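You operate a simulated robot arm through the tools that you are given. There is no shell and no other tool. Be economical: measure what you need, move in short steps, check, and stop when the job is done.

You are at the controls of a simulated robot arm. One attempt, no reset.

TASK
One screw stands proud: drive it home at the board's printed torque.
Fine: clamp the shell and set the torque knob first; leave the tight screw alone; the driver goes back in its rest.
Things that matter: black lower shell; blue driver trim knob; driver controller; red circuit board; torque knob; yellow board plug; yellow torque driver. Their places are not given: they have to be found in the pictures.

It is judged by the outcome, as a careful person would: the job done as asked, and still so three seconds after it is handed in. It fails if anything else is knocked over, pushed out of place, dropped, spilled or broken.

THE ROBOT
A 6-joint arm with a two-finger parallel gripper, fixed in place. Base frame: the origin is at the foot of the arm, x ahead of it, y to its left, z up; the work surface is at about z = 0.6. Lengths are in cm, angles in rad, forces in N, time in s.
With the tool pointing down near the work surface it reaches from about 14 to 58 cm from the base axis. Its first joint turns from -1.152 to 1.152 rad. Payload 2.1 kg.
The TCP is the grasp point between the finger pads, 3 cm short of the fingertips. In the tool frame z runs along the fingers and y along their closing line. The gripper opens to 9.4 cm. The fingers are 2.8 cm wide and 1 cm thick; the gripper's body (5 by 9.6 cm) begins 5.5 cm behind the TCP.
Orientation is told as [roll, pitch, yaw] about the base's x, y, z axes, in that order, counted from this pose: with the fingers straight down and closing along the base's y, the tool's x points along the base's -x, its y along +y and its z along -z.

THE INTERFACE
- The arm moves only by the tool jog_arm. Its argument "commands" is a list of rows, each an object of numbers (a shift or turn left out is 0, a gripper value left out holds the last): "tx", "ty", "tz": the shift along the tool's x, y, z in units of 100 mm (1.0 is 100 mm); "wx", "wy", "wz": the turn, a rotation vector about the tool's x, y, z in units of 60 degrees (1.0 is 60 degrees); "claw": the opening in per cent of the stroke, from 0 (shut) to 100 (fully open). In form: [{"tx": .., "ty": .., "tz": .., "wx": .., "wy": .., "wz": .., "claw": ..}, ...]. A call has 1 to 12 rows; each row is the pose to reach, as a shift and turn from the pose commanded when the call began, along the tool's axes at that moment. A call with a number of a shift or a turn outside -1 to 1 is refused whole. Rows are played at 5 a second. More than 5 cm and 0.15 rad between two rows, or a gripper value outside its range, and nothing of the call is played. A pose out of reach is approached as far as the arm can. The call stops where the force on the tool passes 90 N (or 10 N more than at its start, if that is more) or the arm is blocked; 0.2 s more then pass. The fingers move at their own pace (about 7.2 cm/s each) and stop on an object; they squeeze with about 25 N. The grip force told is the motor's: it shows also when the fingers shut on nothing. Time passes only in rows, and 0.2 s behind the last, so rows that repeat a pose let the fingers close. The reply holds the time, the measured pose of the TCP, the force on the tool along the base axes, the opening and the grip force, in the units named above and with some noise, with the torque about the TCP (base axes, N m) and any sound that the robot's microphone picked up.
- Cameras (640 x 400 px; columns grow to the right, rows downward): "scene" is fixed at [4.29, -35.71, 50.08]; the picture's right is [0.89, -0.46, 0.00], its down [-0.19, -0.36, -0.91] and it looks along [0.42, 0.81, -0.41] (base axes); focal length 310 px, centre (320, 200). "wrist" rides on the gripper at [7.6, 1.4, -10.2] in the tool frame; the picture's right is [-0.18, 0.98, 0.00], its down [-0.75, -0.14, -0.64] and it looks along [-0.63, -0.12, 0.77] (tool axes); focal length 243 px, centre (320, 200).
- get_image(camera): a new picture of that camera. The clock stands still meanwhile.
- probe_pixels(camera, pixels): for up to 12 pixels [column, row] of the newest picture of that camera ("zoom" is the newest enlarged one), the place [x, y, z] in the base frame of the surface seen there, good to about 0.3 cm. The clock stands still meanwhile.
- close_up(camera, box): a new picture of the part [left, top, right, bottom] of that camera's present view, enlarged. The clock stands still meanwhile.
- sign_off(): hands the job in; it is judged then, once.

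Go step by step. Measure first, check grasps and placings, and put right what went wrong. The budget is 80 turns and 54 pictures, counting those below and the enlarged ones. Unless the task says otherwise, let go and move clear before handing in, and close with one line.

The tools are called as name(argument=value, ...) on one line, values as JSON. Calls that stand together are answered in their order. jog_arm: Moves the arm, as the interface text tells. Its arguments: {"type":"object","properties":{"commands":{"type":"array","items":{"type":"object","properties":{"tx":{"type":"number"},"ty":{"type":"number"},"tz":{"type":"number"},"wx":{"type":"number"},"wy":{"type":"number"},"wz":{"type":"number"},"claw":{"type":"number"}}}}},"required":["commands"]} The other tools are called the same way: get_image (camera) takes a picture; probe_pixels (camera, pixels) gives the place of the surface under pixels of a picture; close_up (camera, box) takes an enlarged picture of a part of a camera's view; sign_off () hands the job in.

At the start:

```text
t: 0.0
ee_pos: [34.04, 17.07, 40.79]
ee_rot: [0.0, 0.0, -0.001]
force: [-0.3, -0.5, 0.2]
moment: [0.0, 0.03, 0.03]
width: 9.44
gripper_force: 0.1
```

scene: 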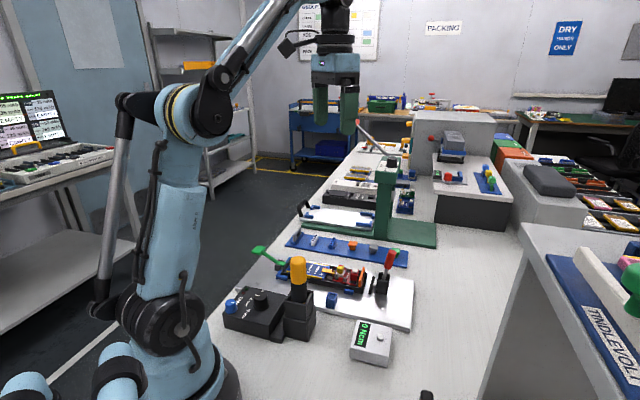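
wrist: 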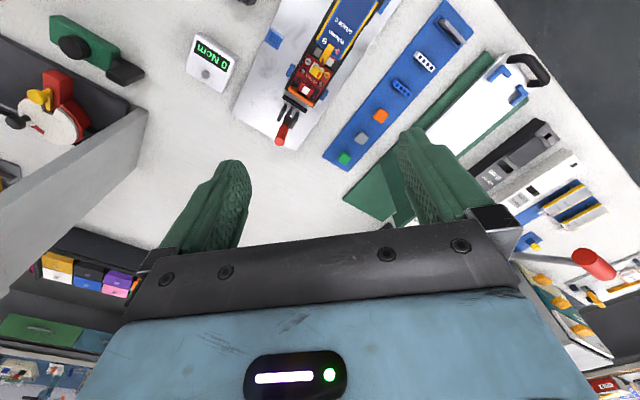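

The scene shows the driver controller (about 255,310), yellow driver in a rest (298,275), the shell with red board (320,275), and a red-handled clamp (385,275). I'll enlarge that area.

close_up(camera="scene", box=[210, 230, 420, 370])

close_up(camera="wrist", box=[170, 0, 410, 150])

```text
2.86 times, centred on (315, 300) of scene
```

zoom: 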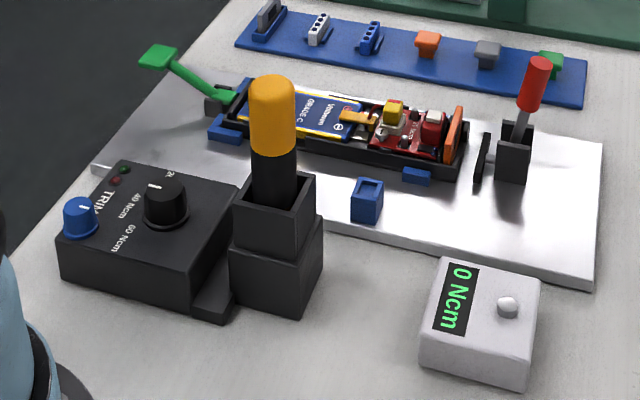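

```text
2.67 times, centred on (290, 75) of wrist
```

zoom: 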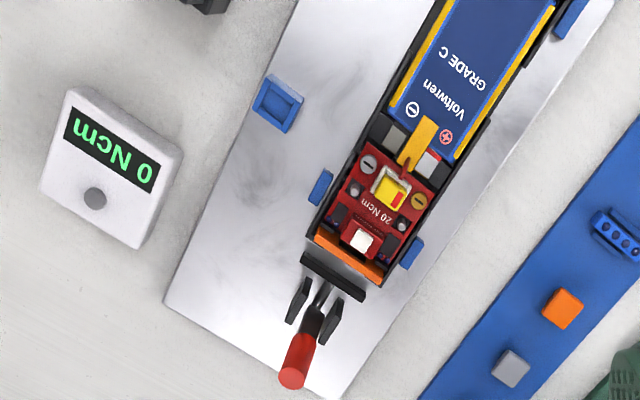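

The board reads "20 Ncm" and has two screws, one silver and one brass. The controller has a black knob, a blue trim knob, and a tester beside it. I'll probe the key points.

close_up(camera="scene", box=[215, 270, 335, 350])

probe_pixels(camera="scene", pixels=[[261, 293], [232, 301], [298, 262], [298, 285], [390, 257], [381, 295], [262, 250], [377, 337], [362, 340], [245, 320], [285, 283], [331, 294]])

probe_pixels(camera="wrist", pixels=[[308, 61], [326, 75], [316, 70], [280, 138], [290, 114], [293, 100], [205, 73], [272, 40], [290, 74], [324, 95], [306, 92], [314, 79]])

```text
5.00 times, centred on (275, 310) of scene
```

zoom: 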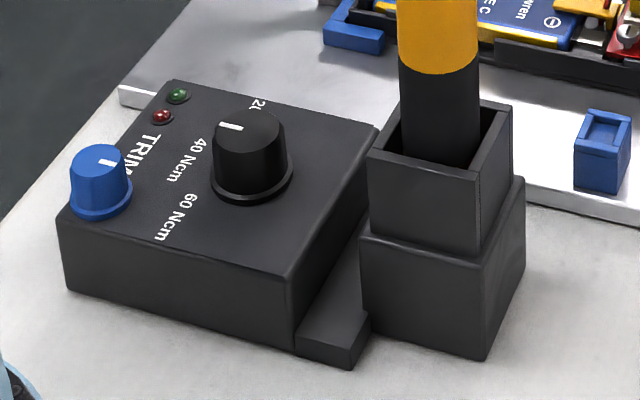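

```text
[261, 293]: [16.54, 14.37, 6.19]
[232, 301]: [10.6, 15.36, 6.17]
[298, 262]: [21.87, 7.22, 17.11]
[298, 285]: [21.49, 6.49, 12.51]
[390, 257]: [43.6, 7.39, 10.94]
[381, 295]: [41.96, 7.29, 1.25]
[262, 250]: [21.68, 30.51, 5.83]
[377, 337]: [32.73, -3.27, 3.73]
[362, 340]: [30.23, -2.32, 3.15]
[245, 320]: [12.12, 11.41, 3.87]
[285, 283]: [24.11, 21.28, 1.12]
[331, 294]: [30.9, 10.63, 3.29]
```

```text
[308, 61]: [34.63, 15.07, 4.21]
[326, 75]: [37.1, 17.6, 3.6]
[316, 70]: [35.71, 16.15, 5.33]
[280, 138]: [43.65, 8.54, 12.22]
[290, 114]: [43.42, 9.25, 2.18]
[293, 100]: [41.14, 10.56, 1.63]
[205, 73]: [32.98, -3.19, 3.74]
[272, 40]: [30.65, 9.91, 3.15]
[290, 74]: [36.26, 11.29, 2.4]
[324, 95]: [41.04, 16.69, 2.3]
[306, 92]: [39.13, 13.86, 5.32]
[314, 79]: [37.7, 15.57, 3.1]
```

The pointer's position isn't clear from here. I'll bring the wrist camera round to look down on the controller.

jog_arm(commands=[{"tx": 0.11, "ty": 0.04, "tz": 0.11, "wz": 0.125}, {"tx": 0.22, "ty": 0.08, "tz": 0.22, "wz": 0.25}, {"tx": 0.33, "ty": 0.12, "tz": 0.33, "wz": 0.375}, {"tx": 0.44, "ty": 0.16, "tz": 0.44, "wz": 0.5}, {"tx": 0.55, "ty": 0.2, "tz": 0.55, "wz": 0.625}, {"tx": 0.66, "ty": 0.24, "tz": 0.66, "wz": 0.75}, {"tx": 0.77, "ty": 0.28, "tz": 0.77, "wz": 0.875}, {"tx": 0.88, "ty": 0.32, "tz": 0.88, "wz": 1.0}])

```text
t: 1.8
ee_pos: [25.44, 20.4, 31.88]
ee_rot: [0.0, 0.0, -1.049]
force: [0.3, 0.7, 0.0]
moment: [0.01, 0.03, -0.03]
width: 9.4
gripper_force: 0.1
```

get_image(camera="wrist")

```text
48 pictures are left
```

wrist: 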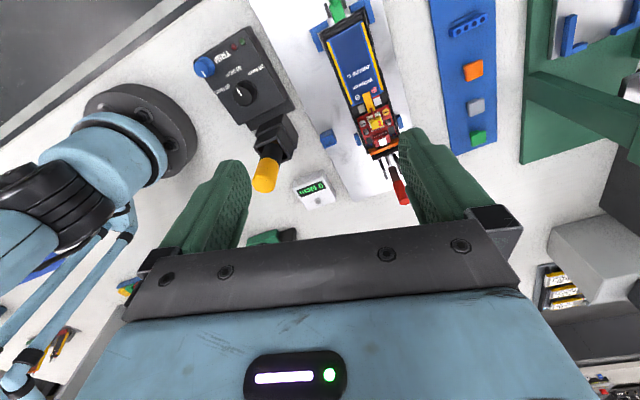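

close_up(camera="wrist", box=[180, 20, 310, 200])

close_up(camera="wrist", box=[290, 0, 430, 210])

```text
2.22 times, centred on (245, 110) of wrist
```

zoom: 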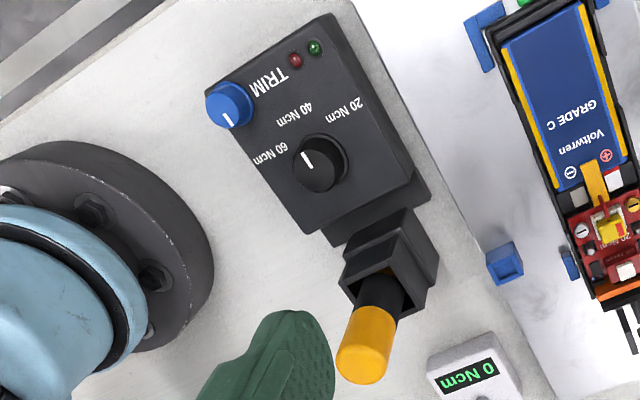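

```text
1.90 times, centred on (360, 105) of wrist
```

zoom: 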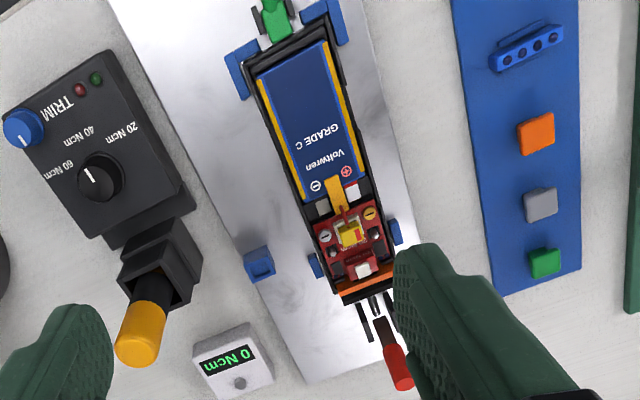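

The pointer sits near 40 and must go to 20, clockwise from above. I'll probe the geometry from this view.

get_image(camera="wrist")

probe_pixels(camera="wrist", pixels=[[245, 93], [204, 66], [239, 91], [264, 182], [361, 121], [384, 114], [374, 115], [333, 8], [381, 157], [404, 198], [322, 186], [316, 202]])

close_up(camera="wrist", box=[340, 80, 420, 210])

close_up(camera="scene", box=[340, 240, 420, 300])

close_up(camera="scene", box=[240, 235, 320, 295])

```text
45 pictures are left
```

wrist: 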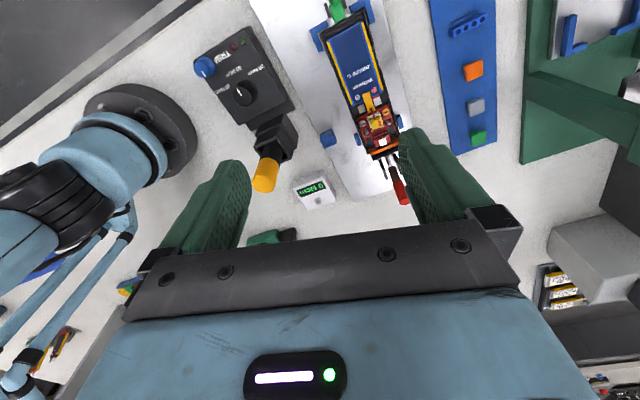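

```text
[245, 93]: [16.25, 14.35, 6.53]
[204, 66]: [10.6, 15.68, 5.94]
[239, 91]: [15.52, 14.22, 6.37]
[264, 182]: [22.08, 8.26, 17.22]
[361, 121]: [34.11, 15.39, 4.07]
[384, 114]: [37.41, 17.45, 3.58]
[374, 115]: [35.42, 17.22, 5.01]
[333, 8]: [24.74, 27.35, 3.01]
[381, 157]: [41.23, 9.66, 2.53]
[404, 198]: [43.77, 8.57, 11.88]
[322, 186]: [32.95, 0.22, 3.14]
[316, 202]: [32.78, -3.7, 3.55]
```

```text
3.08 times, centred on (380, 145) of wrist
```

zoom: 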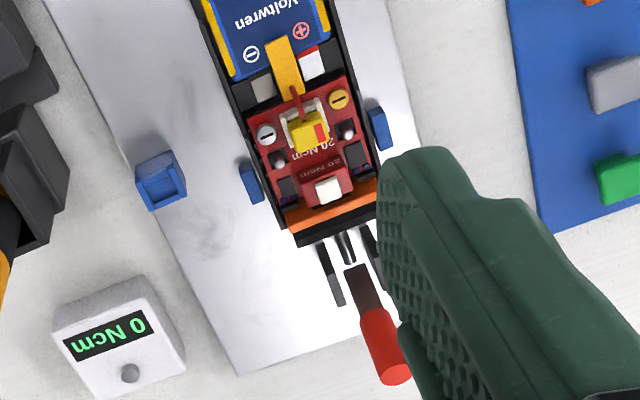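

```text
6.67 times, centred on (380, 270) of scene
```

zoom: 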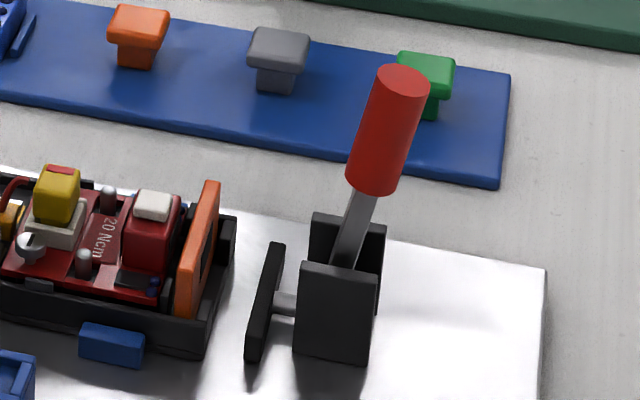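

```text
6.67 times, centred on (280, 265) of scene
```

zoom: 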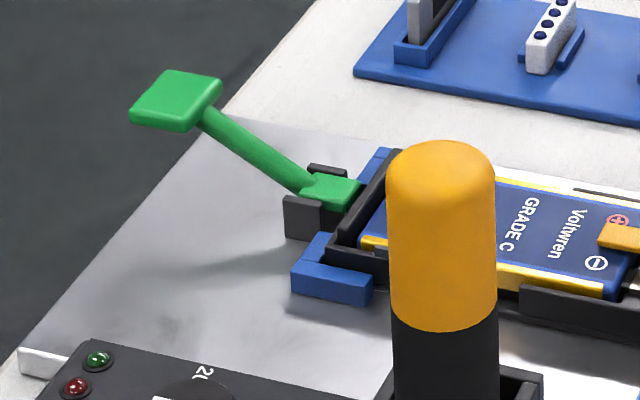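

The silver screw (z≈4.2) is proud and the brass one (z≈3.6) is seated. The red lever is a push clamp, open with its handle leaning away from the shell. I'll take closed fingers to the outer side of the handle.

jog_arm(commands=[{"tx": -0.2, "ty": 0.09, "tz": 0.04, "wz": -0.05, "claw": 0}, {"tx": -0.4, "ty": 0.18, "tz": 0.08, "wz": -0.1, "claw": 0}, {"tx": -0.6, "ty": 0.27, "tz": 0.12, "wz": -0.15, "claw": 0}, {"tx": -0.8, "ty": 0.36, "tz": 0.16, "wz": -0.2, "claw": 0}, {"tx": -1.0, "ty": 0.46, "tz": 0.2, "wz": -0.22, "claw": 0}])

```text
t: 3.0
ee_pos: [34.46, 14.06, 30.04]
ee_rot: [0.0, 0.0, -0.816]
force: [0.9, 0.4, -0.3]
moment: [0.02, 0.03, 0.0]
width: 0.0
gripper_force: 25.1
```

jog_arm(commands=[{"tx": -0.3, "ty": 0.1, "tz": 0.1}, {"tx": -0.6, "ty": 0.2, "tz": 0.2}, {"tx": -0.9, "ty": 0.27, "tz": 0.3}, {"tx": -1.0, "ty": 0.27, "tz": 0.4}])

get_image(camera="wrist")

```text
t: 4.0
ee_pos: [43.2, 8.45, 25.95]
ee_rot: [-0.001, 0.0, -0.818]
force: [0.1, 1.2, -0.1]
moment: [0.02, 0.02, 0.0]
width: 0.05
gripper_force: 25.0
```

```text
41 pictures are left
```

wrist: 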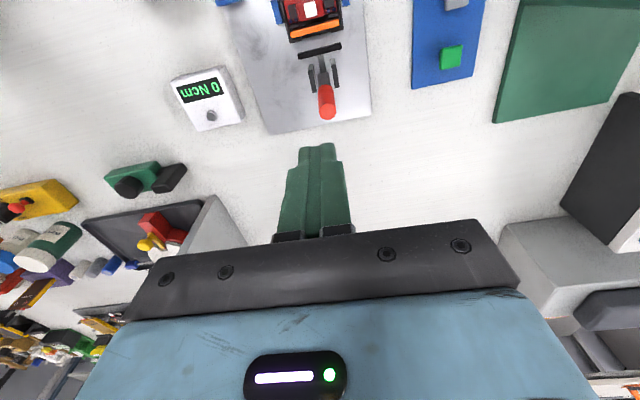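

probe_pixels(camera="wrist", pixels=[[326, 112], [325, 98], [324, 85], [323, 70], [319, 50], [311, 85], [335, 80], [314, 78]])

close_up(camera="wrist", box=[270, 0, 380, 130])

```text
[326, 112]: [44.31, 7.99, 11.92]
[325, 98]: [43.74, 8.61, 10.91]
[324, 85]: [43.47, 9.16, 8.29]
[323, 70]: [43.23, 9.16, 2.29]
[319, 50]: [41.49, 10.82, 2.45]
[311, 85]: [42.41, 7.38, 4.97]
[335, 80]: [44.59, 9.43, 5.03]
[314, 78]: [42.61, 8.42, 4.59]
```

```text
3.08 times, centred on (325, 65) of wrist
```

zoom: 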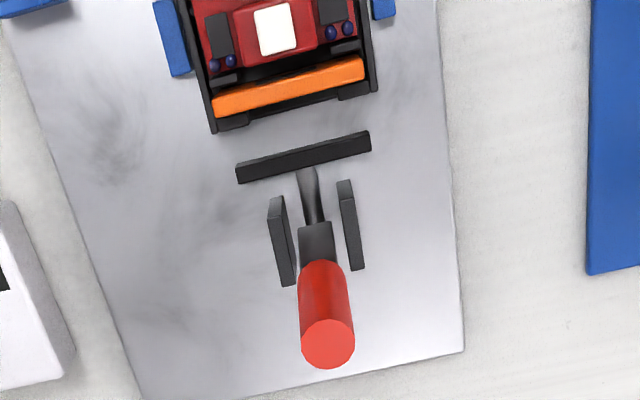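

Handle top is at (44.2, 8.0, 12), and the clamp axis matches my yaw. I'll come down on its outer side.

jog_arm(commands=[{"tx": -0.3, "ty": 0.02, "tz": 0.1}, {"tx": -0.5, "ty": 0.02, "tz": 0.4}, {"tx": -0.5, "ty": 0.02, "tz": 0.7}, {"tx": -0.5, "ty": 0.02, "tz": 1.0}, {"tx": -0.5, "ty": 0.02, "tz": 1.0}])

jog_arm(commands=[{"tz": 0.2}, {"tz": 0.34}, {"tz": 0.34}])

get_image(camera="scene")

```text
t: 5.2
ee_pos: [46.74, 5.01, 15.82]
ee_rot: [0.001, 0.001, -0.818]
force: [0.3, -0.6, -0.6]
moment: [0.01, -0.01, 0.0]
width: 0.0
gripper_force: 25.0
```

```text
t: 6.0
ee_pos: [46.85, 4.94, 12.67]
ee_rot: [-0.001, -0.001, -0.817]
force: [1.8, 0.3, -0.4]
moment: [0.03, 0.02, 0.0]
width: 0.0
gripper_force: 24.8
```

```text
39 pictures are left
```

scene: 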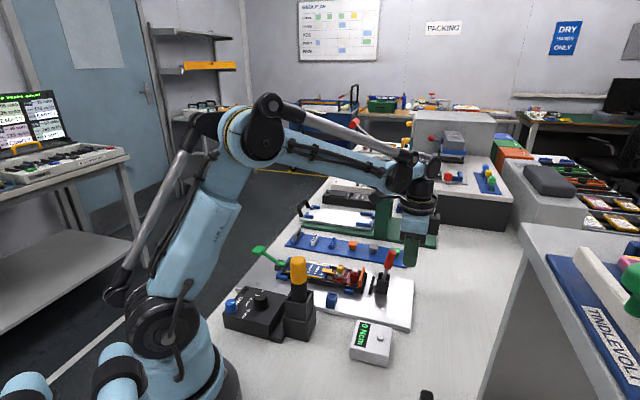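

Fingers are beside the handle. Pushing gently towards the shell.

jog_arm(commands=[{"tx": 0.05}, {"tx": 0.1}, {"tx": 0.14}, {"tx": 0.18}, {"tx": 0.21}, {"tx": 0.24}])

close_up(camera="scene", box=[340, 230, 440, 305])

```text
t: 7.4
ee_pos: [45.75, 5.94, 12.77]
ee_rot: [0.007, -0.027, -0.824]
force: [61.2, -36.9, -6.2]
moment: [-0.61, -0.01, -0.55]
width: 0.0
gripper_force: 24.9
```

```text
5.33 times, centred on (390, 268) of scene
```

zoom: 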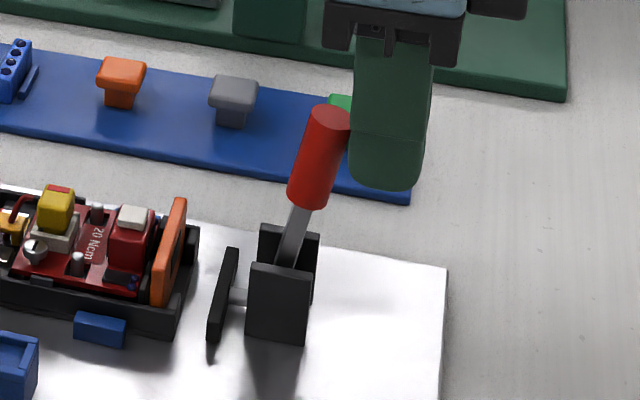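

Blocked at 70 N with no lever movement, so that side is its stop. It closes by swinging outward, so I'll back off and go round to the inner side.

jog_arm(commands=[{"tx": -0.2}, {"tx": -0.3}, {"tx": -0.3, "tz": -0.3}, {"tx": -0.3, "tz": -0.6}, {"tx": 0, "tz": -0.6}, {"tx": 0.3, "tz": -0.6}, {"tx": 0.45, "tz": -0.6}, {"tx": 0.45, "tz": -0.6}])

```text
t: 9.2
ee_pos: [41.98, 10.06, 18.72]
ee_rot: [-0.001, 0.0, -0.818]
force: [1.1, 0.6, -0.2]
moment: [-0.01, 0.0, 0.02]
width: 0.01
gripper_force: 25.0
```

jog_arm(commands=[{"tz": 0.3}, {"tz": 0.6}, {"tz": 0.67}, {"tz": 0.67, "tx": -0.1}, {"tz": 0.67, "tx": -0.18}, {"tz": 0.67, "tx": -0.24}, {"tz": 0.68, "tx": -0.3}, {"tz": 0.68, "tx": -0.34}])

close_up(camera="scene", box=[340, 230, 440, 305])

```text
t: 11.0
ee_pos: [44.3, 7.39, 11.78]
ee_rot: [0.001, -0.001, -0.817]
force: [-1.0, 0.3, 0.4]
moment: [0.05, 0.02, 0.02]
width: 0.04
gripper_force: 24.4
```

```text
5.33 times, centred on (390, 268) of scene
```

zoom: 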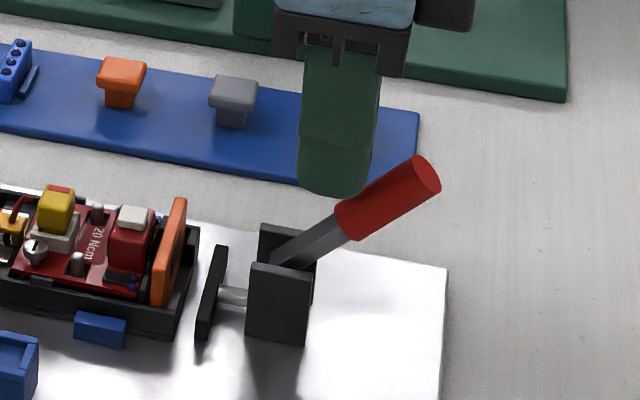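

The lever swings freely and the pad advances. I'll continue along the arc.

jog_arm(commands=[{"tx": -0.1, "tz": 0.02}, {"tx": -0.18, "tz": 0.06}, {"tx": -0.24, "tz": 0.12}, {"tx": -0.3, "tz": 0.2}, {"tx": -0.33, "tz": 0.27}, {"tx": -0.36, "tz": 0.34}, {"tx": -0.38, "tz": 0.4}])

close_up(camera="scene", box=[340, 230, 440, 305])

```text
t: 12.6
ee_pos: [46.91, 4.79, 8.03]
ee_rot: [0.002, 0.002, -0.818]
force: [-7.8, 3.5, 69.1]
moment: [0.5, 0.27, -0.2]
width: 0.0
gripper_force: 24.9
```

```text
5.33 times, centred on (390, 268) of scene
```

zoom: 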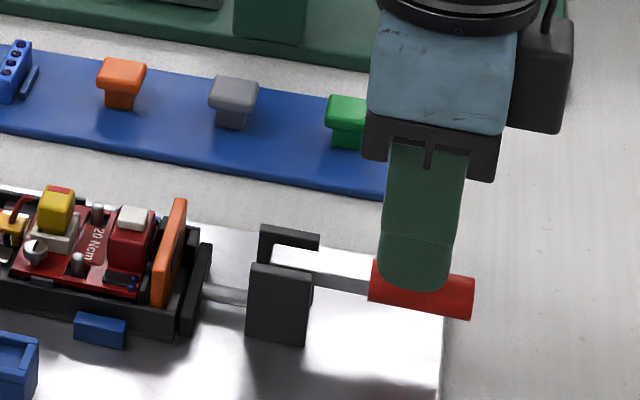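

Lever is flat with the pad on the shell, so it is clamped. Next is the knob: I'll lift and travel over.

jog_arm(commands=[{"tz": -0.3}, {"tz": -0.6}, {"tz": -0.9, "claw": 45}, {"tx": 0.3, "ty": -0.17, "tz": -1.0}, {"tx": 0.65, "ty": -0.36, "tz": -1.0}, {"tx": 1.0, "ty": -0.56, "tz": -1.0}])

jog_arm(commands=[{"tx": 0.35, "ty": -0.19, "tz": -0.25}, {"tx": 0.7, "ty": -0.38, "tz": -0.5}, {"tx": 1.0, "ty": -0.54, "tz": -0.5}])

jog_arm(commands=[{"tx": 0.3, "ty": -0.17, "tz": 0}, {"tx": 0.6, "ty": -0.34, "tz": 0.0}, {"tx": 0.79, "ty": -0.46, "tz": 0.0}, {"tx": 0.79, "ty": -0.46, "tz": 0.2}])

get_image(camera="wrist")

```text
t: 14.0
ee_pos: [35.9, 8.23, 17.7]
ee_rot: [0.0, -0.001, -0.816]
force: [-0.5, -0.3, 0.2]
moment: [0.01, 0.0, 0.01]
width: 4.24
gripper_force: 0.1
```

```text
t: 14.8
ee_pos: [25.23, 11.8, 22.67]
ee_rot: [0.0, 0.001, -0.817]
force: [-0.4, -0.3, 0.2]
moment: [-0.04, 0.01, 0.01]
width: 4.24
gripper_force: 0.1
```

```text
t: 15.8
ee_pos: [16.41, 14.45, 20.89]
ee_rot: [-0.001, -0.001, -0.817]
force: [0.5, 0.4, 0.1]
moment: [-0.04, 0.02, -0.04]
width: 4.22
gripper_force: 0.1
```

```text
35 pictures are left
```

wrist: 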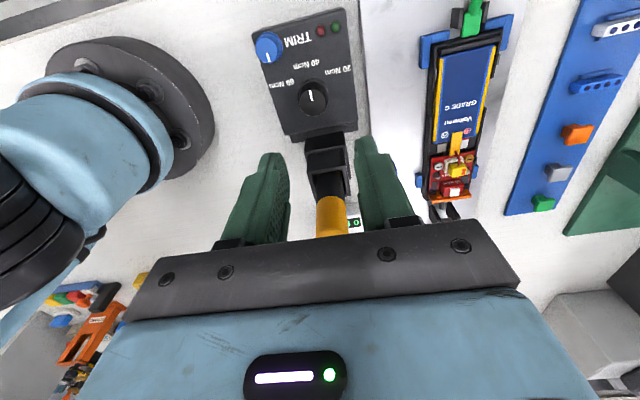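

close_up(camera="wrist", box=[240, 0, 380, 150])

probe_pixels(camera="wrist", pixels=[[312, 97], [311, 91], [314, 110], [300, 98], [326, 97], [347, 70], [311, 64], [281, 83], [268, 45], [332, 216], [331, 200], [300, 130]])

```text
2.67 times, centred on (310, 75) of wrist
```

zoom: 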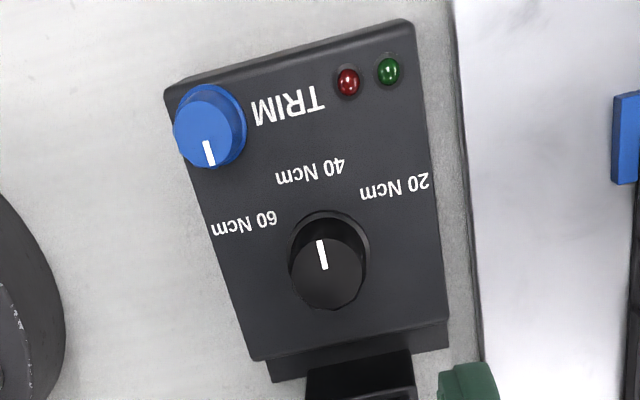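

```text
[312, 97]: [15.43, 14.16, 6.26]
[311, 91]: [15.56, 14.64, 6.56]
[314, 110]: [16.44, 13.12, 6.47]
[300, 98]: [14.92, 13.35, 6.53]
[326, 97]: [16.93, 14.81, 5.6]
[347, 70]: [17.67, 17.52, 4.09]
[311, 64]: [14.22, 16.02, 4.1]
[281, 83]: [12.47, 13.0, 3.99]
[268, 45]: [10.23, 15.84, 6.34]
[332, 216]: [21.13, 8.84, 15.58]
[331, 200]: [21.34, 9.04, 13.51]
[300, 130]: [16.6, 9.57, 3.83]
```

The knob centre works out at (15.95, 13.75). Its pointer is at 135° (the 40 label) and the 20 label is at about 75°, so I need 60° clockwise. I'll pre-turn the gripper, then descend.

jog_arm(commands=[{"tx": -0.02, "ty": -0.08, "tz": 0.15, "wz": -0.13, "claw": 52}, {"tx": -0.02, "ty": -0.08, "tz": 0.4, "wz": -0.26}, {"tx": -0.02, "ty": -0.08, "tz": 0.65, "wz": -0.38}, {"tx": -0.02, "ty": -0.08, "tz": 0.9, "wz": -0.4}, {"tx": -0.02, "ty": -0.08, "tz": 0.9, "wz": -0.4}])

get_image(camera="wrist")

```text
t: 17.0
ee_pos: [15.9, 13.57, 11.72]
ee_rot: [-0.001, 0.0, -0.395]
force: [-0.2, -0.1, -0.6]
moment: [0.0, 0.0, 0.03]
width: 4.88
gripper_force: 0.0
```

```text
33 pictures are left
```

wrist: 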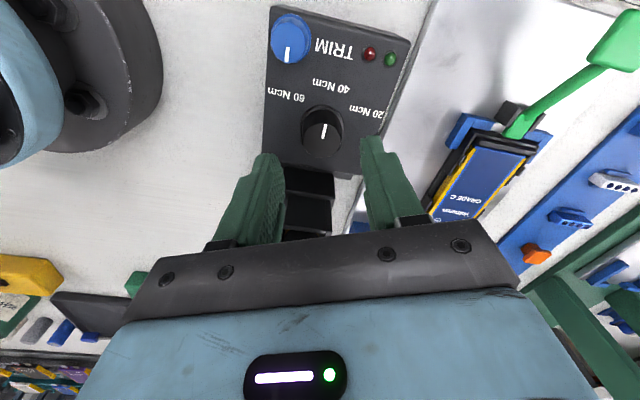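

Knob is centred between the fingers (col 322). Descend, close, then turn.

jog_arm(commands=[{"tz": 0.15}, {"tz": 0.3}, {"tz": 0.41}, {"tz": 0.41, "claw": 0}, {"tz": 0.41, "claw": 0}, {"tz": 0.41, "claw": 0}])

```text
t: 18.4
ee_pos: [15.99, 13.7, 7.7]
ee_rot: [0.003, 0.0, -0.397]
force: [9.7, 14.9, -21.3]
moment: [0.19, 0.37, -0.03]
width: 2.94
gripper_force: 44.8
```

jog_arm(commands=[{"wz": 0.125}, {"wz": 0.25}, {"wz": 0.375}, {"wz": 0.5}, {"wz": 0.625}, {"wz": 0.75}, {"wz": 0.875}, {"wz": 1.0}, {"wz": 1.0}])

jog_arm(commands=[{"claw": 52}, {"claw": 52}, {"tz": -0.2, "claw": 52}, {"tz": -0.5, "claw": 52}, {"tz": -0.8}])

get_image(camera="wrist")

```text
t: 20.4
ee_pos: [16.03, 13.55, 7.68]
ee_rot: [-0.001, -0.004, -1.445]
force: [-10.8, -11.9, 3.4]
moment: [-0.55, -0.17, 0.56]
width: 2.93
gripper_force: 44.8
```

```text
t: 21.6
ee_pos: [16.04, 13.64, 15.69]
ee_rot: [0.0, 0.0, -1.446]
force: [-0.1, -0.5, -0.6]
moment: [0.01, -0.01, 0.01]
width: 4.89
gripper_force: 0.0
```

```text
32 pictures are left
```

wrist: 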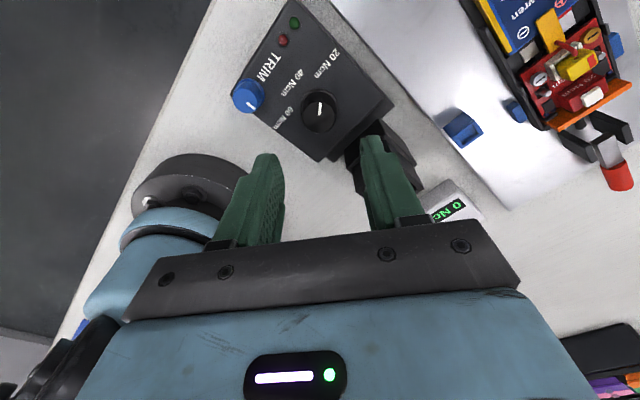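

close_up(camera="wrist", box=[220, 0, 420, 140])

```text
2.86 times, centred on (320, 70) of wrist
```

zoom: 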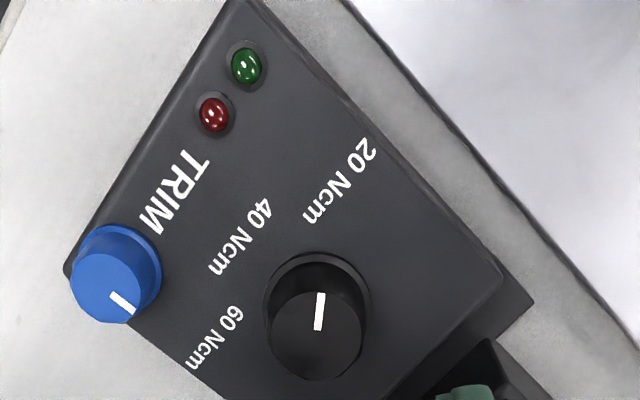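

The pointer now measures about 77° against the label's 76°, so the knob is on 20. Next the driver: rise and hover above it.

jog_arm(commands=[{"tz": -0.35, "wz": -0.12}, {"tz": -0.7, "wz": -0.24}, {"tz": -1.0, "wz": -0.36}, {"tx": -0.2, "ty": 0.17, "tz": -1.0, "wz": -0.48}, {"tx": -0.42, "ty": 0.35, "tz": -1.0, "wz": -0.6}, {"tx": -0.63, "ty": 0.53, "tz": -1.0, "wz": -0.6, "claw": 60}])

get_image(camera="wrist")

```text
t: 23.0
ee_pos: [22.02, 8.27, 25.63]
ee_rot: [-0.001, -0.001, -0.815]
force: [0.6, 0.3, 0.2]
moment: [-0.01, -0.01, 0.02]
width: 5.64
gripper_force: 0.0
```

```text
30 pictures are left
```

wrist: 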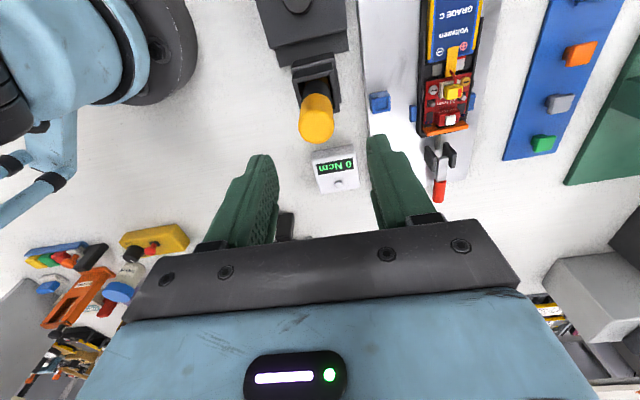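

close_up(camera="wrist", box=[260, 20, 380, 200])

probe_pixels(camera="wrist", pixels=[[316, 125], [316, 135], [316, 105], [335, 75], [336, 98], [298, 75], [316, 60], [347, 164], [338, 184], [447, 90], [435, 90], [466, 87]])

```text
2.22 times, centred on (320, 110) of wrist
```

zoom: 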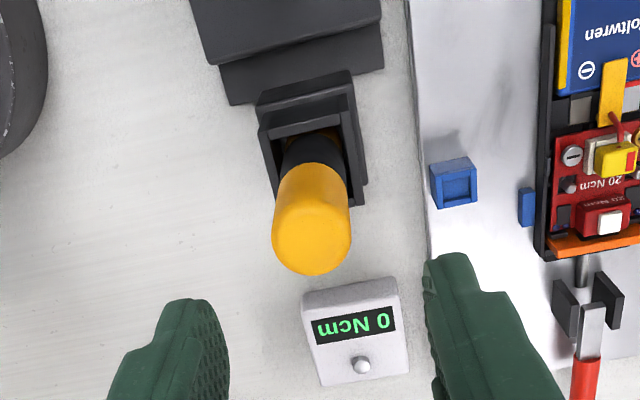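

```text
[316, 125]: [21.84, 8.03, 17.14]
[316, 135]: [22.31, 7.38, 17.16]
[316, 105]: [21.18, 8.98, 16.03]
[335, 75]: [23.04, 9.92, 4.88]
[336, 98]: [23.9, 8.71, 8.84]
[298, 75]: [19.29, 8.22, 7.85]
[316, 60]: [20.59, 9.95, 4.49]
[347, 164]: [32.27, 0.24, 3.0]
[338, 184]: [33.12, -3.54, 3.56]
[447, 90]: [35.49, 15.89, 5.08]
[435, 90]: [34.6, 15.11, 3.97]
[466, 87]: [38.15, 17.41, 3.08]
```

Driver axis is at about (21.85, 8.0), top z 17.4, rest rim z 9. I'll descend around the yellow handle.

jog_arm(commands=[{"tx": -0.01, "ty": -0.03, "tz": 0.2}, {"tx": -0.01, "ty": -0.03, "tz": 0.4}, {"tx": -0.01, "ty": -0.03, "tz": 0.6}, {"tx": -0.01, "ty": -0.03, "tz": 0.8}, {"tx": -0.01, "ty": -0.03, "tz": 0.95}])

jog_arm(commands=[{"tz": 0.12}, {"tz": 0.12, "claw": 0}, {"tz": 0.12, "claw": 0}, {"tz": 0.12, "claw": 0}])

get_image(camera="wrist")

```text
t: 24.2
ee_pos: [22.06, 7.85, 15.98]
ee_rot: [0.0, -0.001, -0.815]
force: [-0.4, 0.4, -0.6]
moment: [-0.04, -0.02, -0.01]
width: 5.64
gripper_force: 0.0
```

```text
t: 25.2
ee_pos: [22.1, 7.96, 14.9]
ee_rot: [0.0, 0.001, -0.817]
force: [-0.6, -0.2, -0.7]
moment: [0.02, 0.02, -0.01]
width: 2.96
gripper_force: 24.8
```

```text
28 pictures are left
```

wrist: 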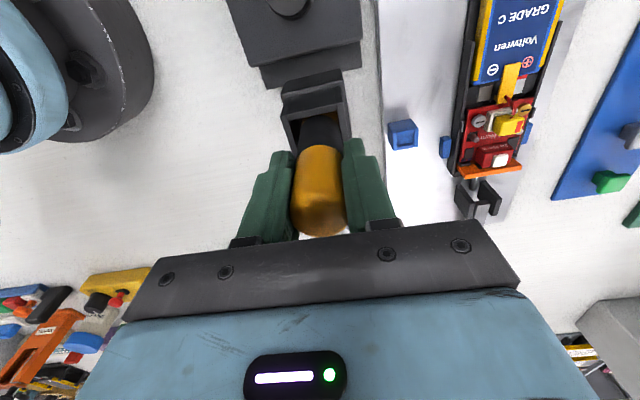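

Gripped (width 2.96) with no side force. The rest grasp is TCP (22.1, 7.96, 14.9). Lift straight up.

jog_arm(commands=[{"tz": -0.1}, {"tz": -0.3}, {"tz": -0.5}, {"tz": -0.75}, {"tz": -1.0}])

jog_arm(commands=[{"tz": -0.25}, {"tz": -0.4}])

get_image(camera="scene")

get_image(camera="wrist")

```text
t: 26.4
ee_pos: [22.09, 7.83, 24.9]
ee_rot: [0.0, 0.0, -0.817]
force: [1.2, -0.5, -2.3]
moment: [-0.01, -0.01, 0.03]
width: 2.97
gripper_force: 25.2
```

```text
t: 27.0
ee_pos: [21.97, 7.81, 29.09]
ee_rot: [0.001, -0.001, -0.817]
force: [0.0, 0.1, -3.3]
moment: [-0.01, -0.02, 0.01]
width: 2.95
gripper_force: 24.7
```

```text
27 pictures are left
```

scene: 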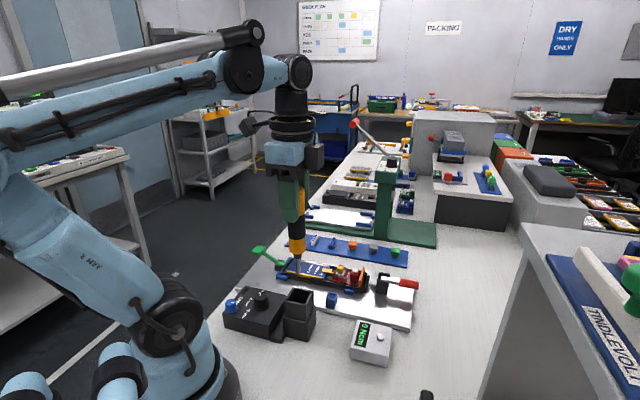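

```text
26 pictures are left
```

wrist: 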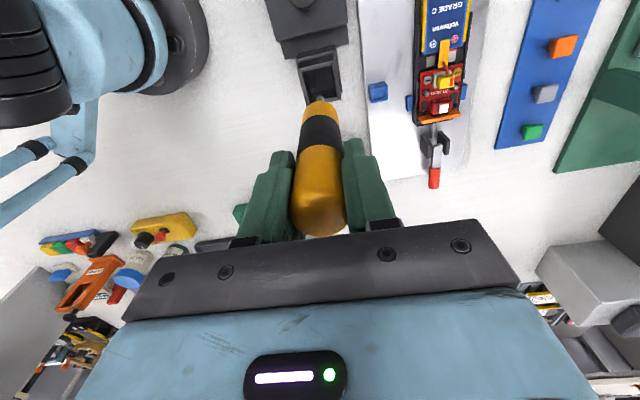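

close_up(camera="scene", box=[265, 180, 335, 280])

close_up(camera="wrist", box=[280, 50, 360, 150])

```text
4.00 times, centred on (300, 230) of scene
```

zoom: 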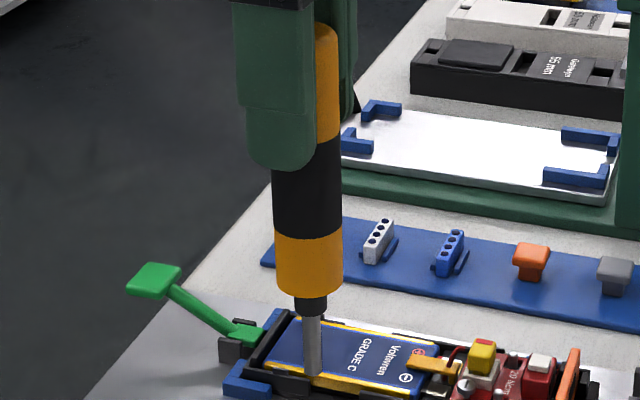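

```text
4.00 times, centred on (320, 100) of wrist
```

zoom: 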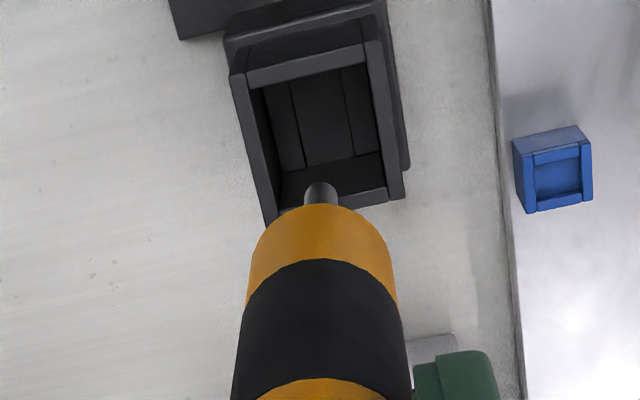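

The tip is about 14.3 cm below the TCP. Before driving I'll check the actual torque on the tester button at (33.0, -3.45, 3.6).

jog_arm(commands=[{"tx": -0.2}, {"tx": -0.45, "ty": 0.01}, {"tx": -0.7, "ty": 0.02}, {"tx": -0.9, "ty": 0.02}])

jog_arm(commands=[{"tx": -0.25}, {"tx": -0.5, "ty": 0.01}, {"tx": -0.67, "ty": 0.01, "tz": 0.2}, {"tx": -0.67, "ty": 0.01, "tz": 0.5}, {"tx": -0.67, "ty": 0.01, "tz": 0.7}, {"tx": -0.67, "ty": 0.01, "tz": 0.7}])

get_image(camera="wrist")

close_up(camera="scene", box=[320, 260, 440, 380])

```text
t: 28.0
ee_pos: [28.24, 1.47, 28.91]
ee_rot: [0.0, -0.001, -0.815]
force: [0.0, 0.2, -4.0]
moment: [0.03, 0.01, -0.01]
width: 2.96
gripper_force: 25.3
```

```text
t: 29.4
ee_pos: [32.8, -3.39, 21.97]
ee_rot: [0.0, -0.002, -0.817]
force: [0.2, -0.2, -2.7]
moment: [-0.03, -0.01, 0.01]
width: 2.94
gripper_force: 24.8
```

```text
23 pictures are left
```

wrist: 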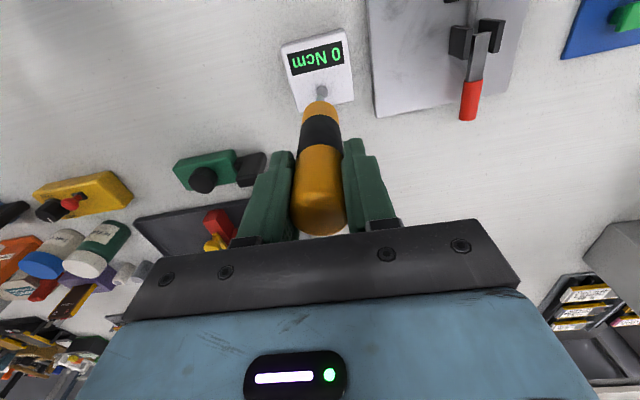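

```text
3.33 times, centred on (380, 320) of scene
```

zoom: 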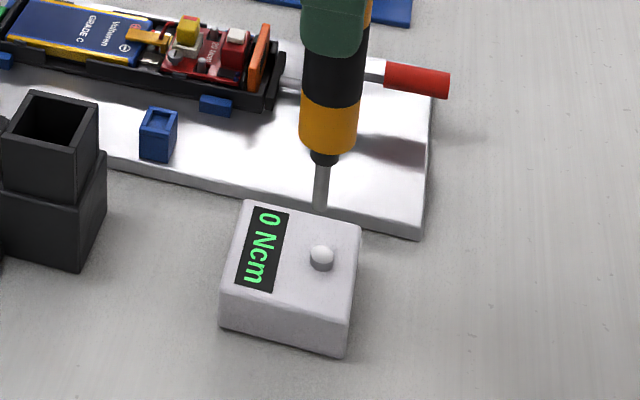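

Tip is nearly over the button; I'll shift about 2 mm and descend until contact.

jog_arm(commands=[{"tx": -0.02, "ty": 0.01}, {"tx": -0.02, "ty": 0.01, "tz": 0.15}, {"tx": -0.02, "ty": 0.01, "tz": 0.28}, {"tx": -0.02, "ty": 0.01, "tz": 0.33}, {"tx": -0.02, "ty": 0.01, "tz": 0.33}])

close_up(camera="scene", box=[340, 290, 420, 370])

```text
t: 30.6
ee_pos: [33.17, -3.38, 18.63]
ee_rot: [0.0, 0.002, -0.816]
force: [0.7, -0.1, -2.3]
moment: [-0.03, 0.02, 0.01]
width: 2.97
gripper_force: 25.0
```

```text
5.00 times, centred on (380, 330) of scene
```

zoom: 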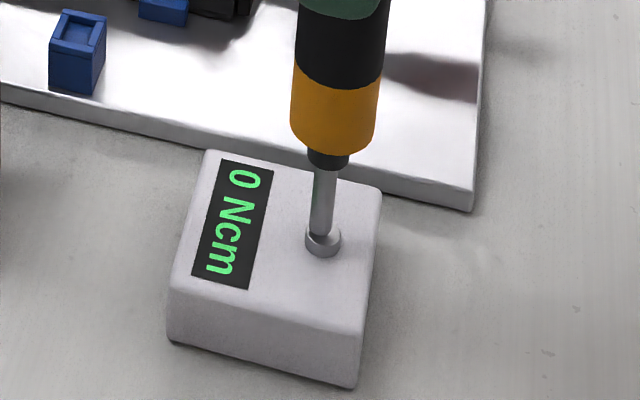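

The bit is just above the button and aligned. Easing down.

jog_arm(commands=[{"tz": 0.02}, {"tz": 0.03}, {"tz": 0.04}, {"tz": 0.05}, {"tz": 0.06}, {"tz": 0.06}, {"tz": 0.06}])

close_up(camera="scene", box=[340, 290, 420, 370])

```text
t: 32.2
ee_pos: [33.03, -3.43, 17.95]
ee_rot: [0.002, 0.0, -0.817]
force: [1.2, 0.8, 20.5]
moment: [0.22, -0.32, -0.03]
width: 2.95
gripper_force: 24.9
```

```text
5.00 times, centred on (380, 330) of scene
```

zoom: 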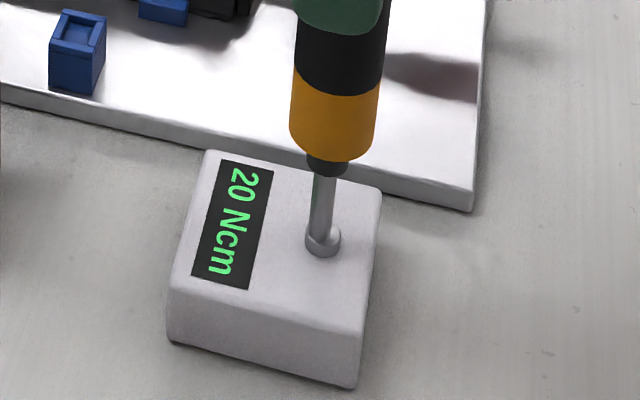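

The tester reads 20 Ncm, so the trim needs no change. I'll lift and approach the silver screw, stopping short so I can measure it again.

jog_arm(commands=[{"tz": -0.2}, {"tz": -0.5}, {"tz": -0.8}, {"tz": -1.0}, {"tz": -1.0, "tx": 0.3, "ty": 0.25}, {"tz": -1.0, "tx": 0.6, "ty": 0.5}, {"tz": -1.0, "tx": 0.9, "ty": 0.75}, {"tz": -1.0, "tx": 0.98, "ty": 0.95}])

jog_arm(commands=[{"tx": 0.15, "ty": 0.05}, {"tx": 0.27, "ty": 0.1, "tz": 0.2}, {"tx": 0.27, "ty": 0.1, "tz": 0.4}, {"tx": 0.27, "ty": 0.1, "tz": 0.4}])

get_image(camera="wrist")

close_up(camera="wrist", box=[300, 40, 420, 160])

close_up(camera="scene", box=[280, 220, 380, 300])

```text
t: 34.0
ee_pos: [33.41, 10.13, 28.12]
ee_rot: [0.0, 0.0, -0.816]
force: [-0.5, 0.1, -3.3]
moment: [0.02, -0.02, 0.04]
width: 2.96
gripper_force: 24.9
```

```text
t: 35.0
ee_pos: [32.35, 12.88, 24.12]
ee_rot: [0.0, -0.002, -0.816]
force: [-0.2, 0.3, -2.7]
moment: [0.01, 0.0, 0.02]
width: 2.97
gripper_force: 25.2
```

```text
19 pictures are left
```

wrist: 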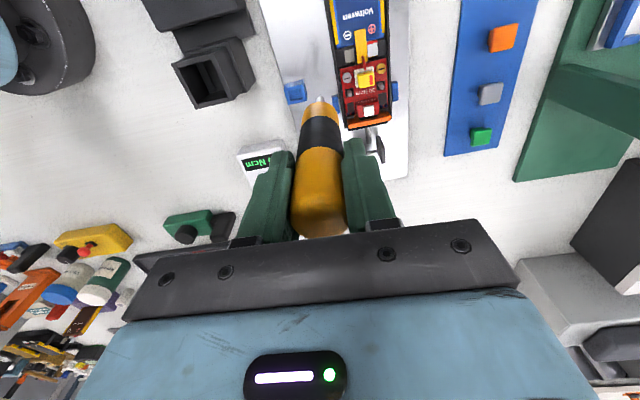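

```text
3.33 times, centred on (360, 100) of wrist
```

zoom: 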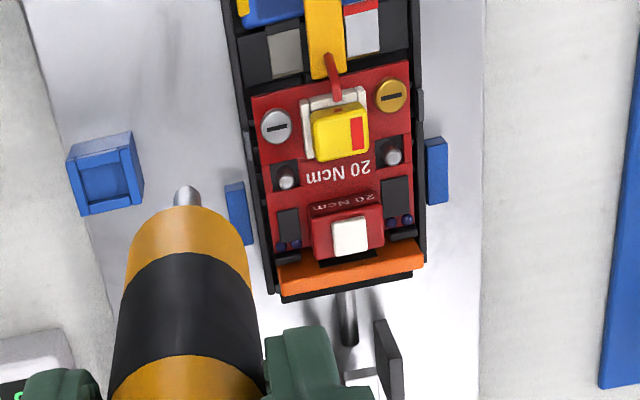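

```text
5.00 times, centred on (330, 260) of scene
```

zoom: 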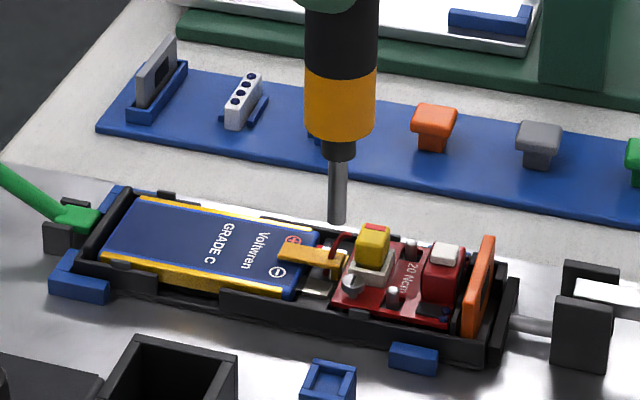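

The screw re-measures at (34.45, 14.97), z≈4.1. Moving over it and lowering to just above.

jog_arm(commands=[{"tx": 0.0, "ty": 0.15}, {"tx": 0.01, "ty": 0.29}, {"tx": 0.01, "ty": 0.29, "tz": 0.2}, {"tx": 0.01, "ty": 0.29, "tz": 0.4}, {"tx": 0.01, "ty": 0.29, "tz": 0.46}, {"tx": 0.01, "ty": 0.29, "tz": 0.46}])

close_up(camera="scene", box=[300, 230, 380, 300])

close_up(camera="wrist", box=[270, 40, 370, 140])

```text
t: 36.4
ee_pos: [34.1, 14.87, 19.44]
ee_rot: [0.0, 0.0, -0.818]
force: [-0.2, -1.1, -3.1]
moment: [0.01, 0.0, 0.02]
width: 2.98
gripper_force: 25.3
```

```text
5.71 times, centred on (340, 265) of scene
```

zoom: 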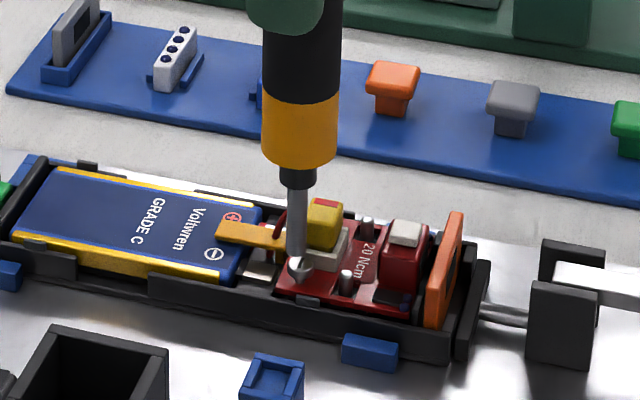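

```text
4.00 times, centred on (320, 90) of wrist
```

zoom: 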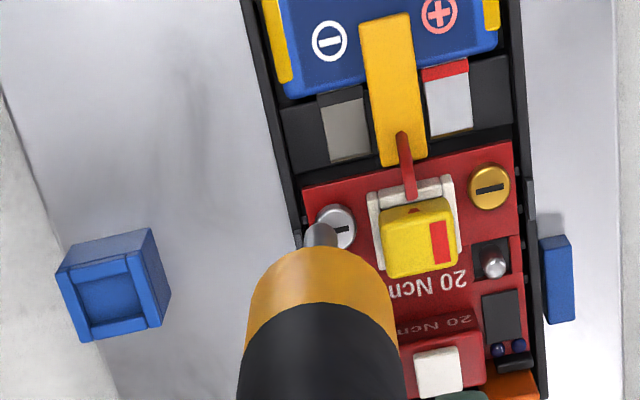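

The screw head is about 3.6 mm to tool +y of the tip (wrist zoom: head 336,226, tip 321,232). Correct and recheck closer.

jog_arm(commands=[{"tx": -0.007, "ty": 0.036}, {"tx": -0.007, "ty": 0.036, "tz": 0.03}, {"tx": -0.007, "ty": 0.036, "tz": 0.05}, {"tx": -0.007, "ty": 0.036, "tz": 0.05}])

close_up(camera="scene", box=[315, 250, 360, 290])

close_up(camera="wrist", box=[290, 60, 350, 120])

```text
t: 37.4
ee_pos: [34.59, 14.94, 18.91]
ee_rot: [0.001, -0.001, -0.814]
force: [0.3, -0.1, -3.3]
moment: [0.0, 0.02, 0.02]
width: 2.94
gripper_force: 24.8
```

```text
10.00 times, centred on (338, 270) of scene
```

zoom: 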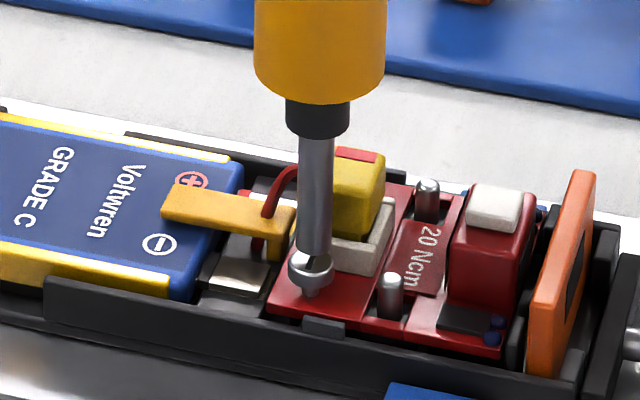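

```text
6.67 times, centred on (320, 90) of wrist
```

zoom: 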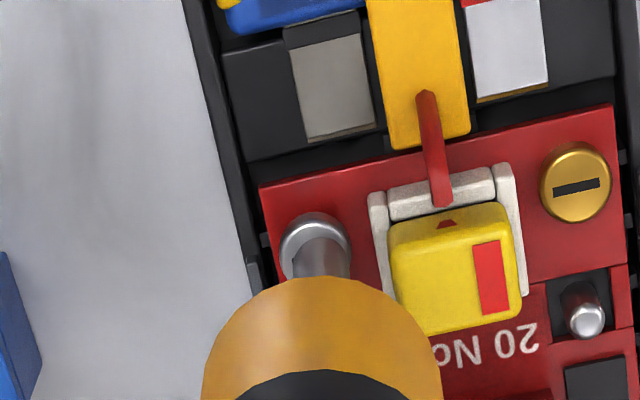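

Nearly coaxial; I'll make a sub-millimetre trim and press down slowly.

jog_arm(commands=[{"tx": 0.006, "ty": -0.006}, {"tx": 0.006, "ty": -0.006, "tz": 0.02}, {"tx": 0.006, "ty": -0.006, "tz": 0.03}, {"tx": 0.006, "ty": -0.006, "tz": 0.04}, {"tx": 0.006, "ty": -0.006, "tz": 0.05}, {"tx": 0.006, "ty": -0.006, "tz": 0.06}, {"tx": 0.006, "ty": -0.006, "tz": 0.06}])

close_up(camera="scene", box=[315, 250, 360, 290])

```text
t: 39.0
ee_pos: [34.39, 15.09, 18.4]
ee_rot: [-0.001, 0.0, -0.817]
force: [-0.6, -0.1, -1.1]
moment: [0.01, -0.07, 0.0]
width: 2.95
gripper_force: 25.2
```

```text
10.00 times, centred on (338, 270) of scene
```

zoom: 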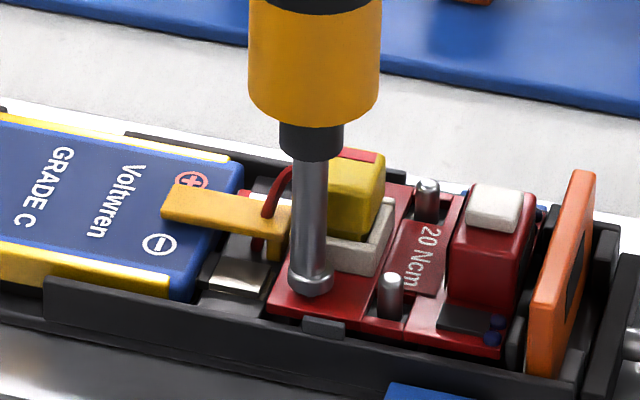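

Bit is on the head and centred, contact just starting. Keep easing down.

jog_arm(commands=[{"tz": 0.01}, {"tz": 0.02}, {"tz": 0.03}, {"tz": 0.03}, {"tz": 0.04}, {"tz": 0.04}, {"tz": 0.05}, {"tz": 0.05}])

close_up(camera="scene", box=[315, 250, 360, 290])

```text
t: 40.8
ee_pos: [34.37, 15.14, 17.88]
ee_rot: [0.001, 0.0, -0.817]
force: [-0.7, -1.2, 1.8]
moment: [-0.24, -0.07, 0.02]
width: 2.95
gripper_force: 25.1
```

```text
10.00 times, centred on (338, 270) of scene
```

zoom: 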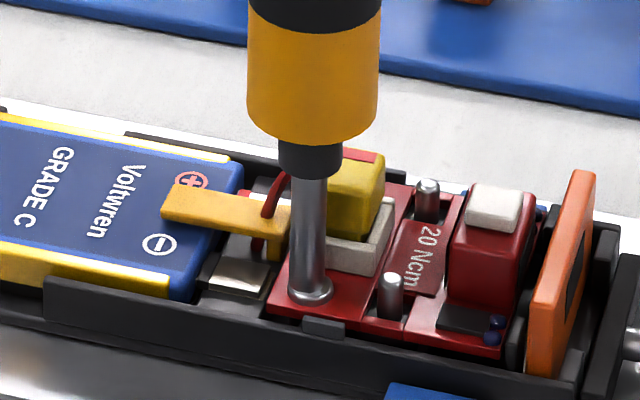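

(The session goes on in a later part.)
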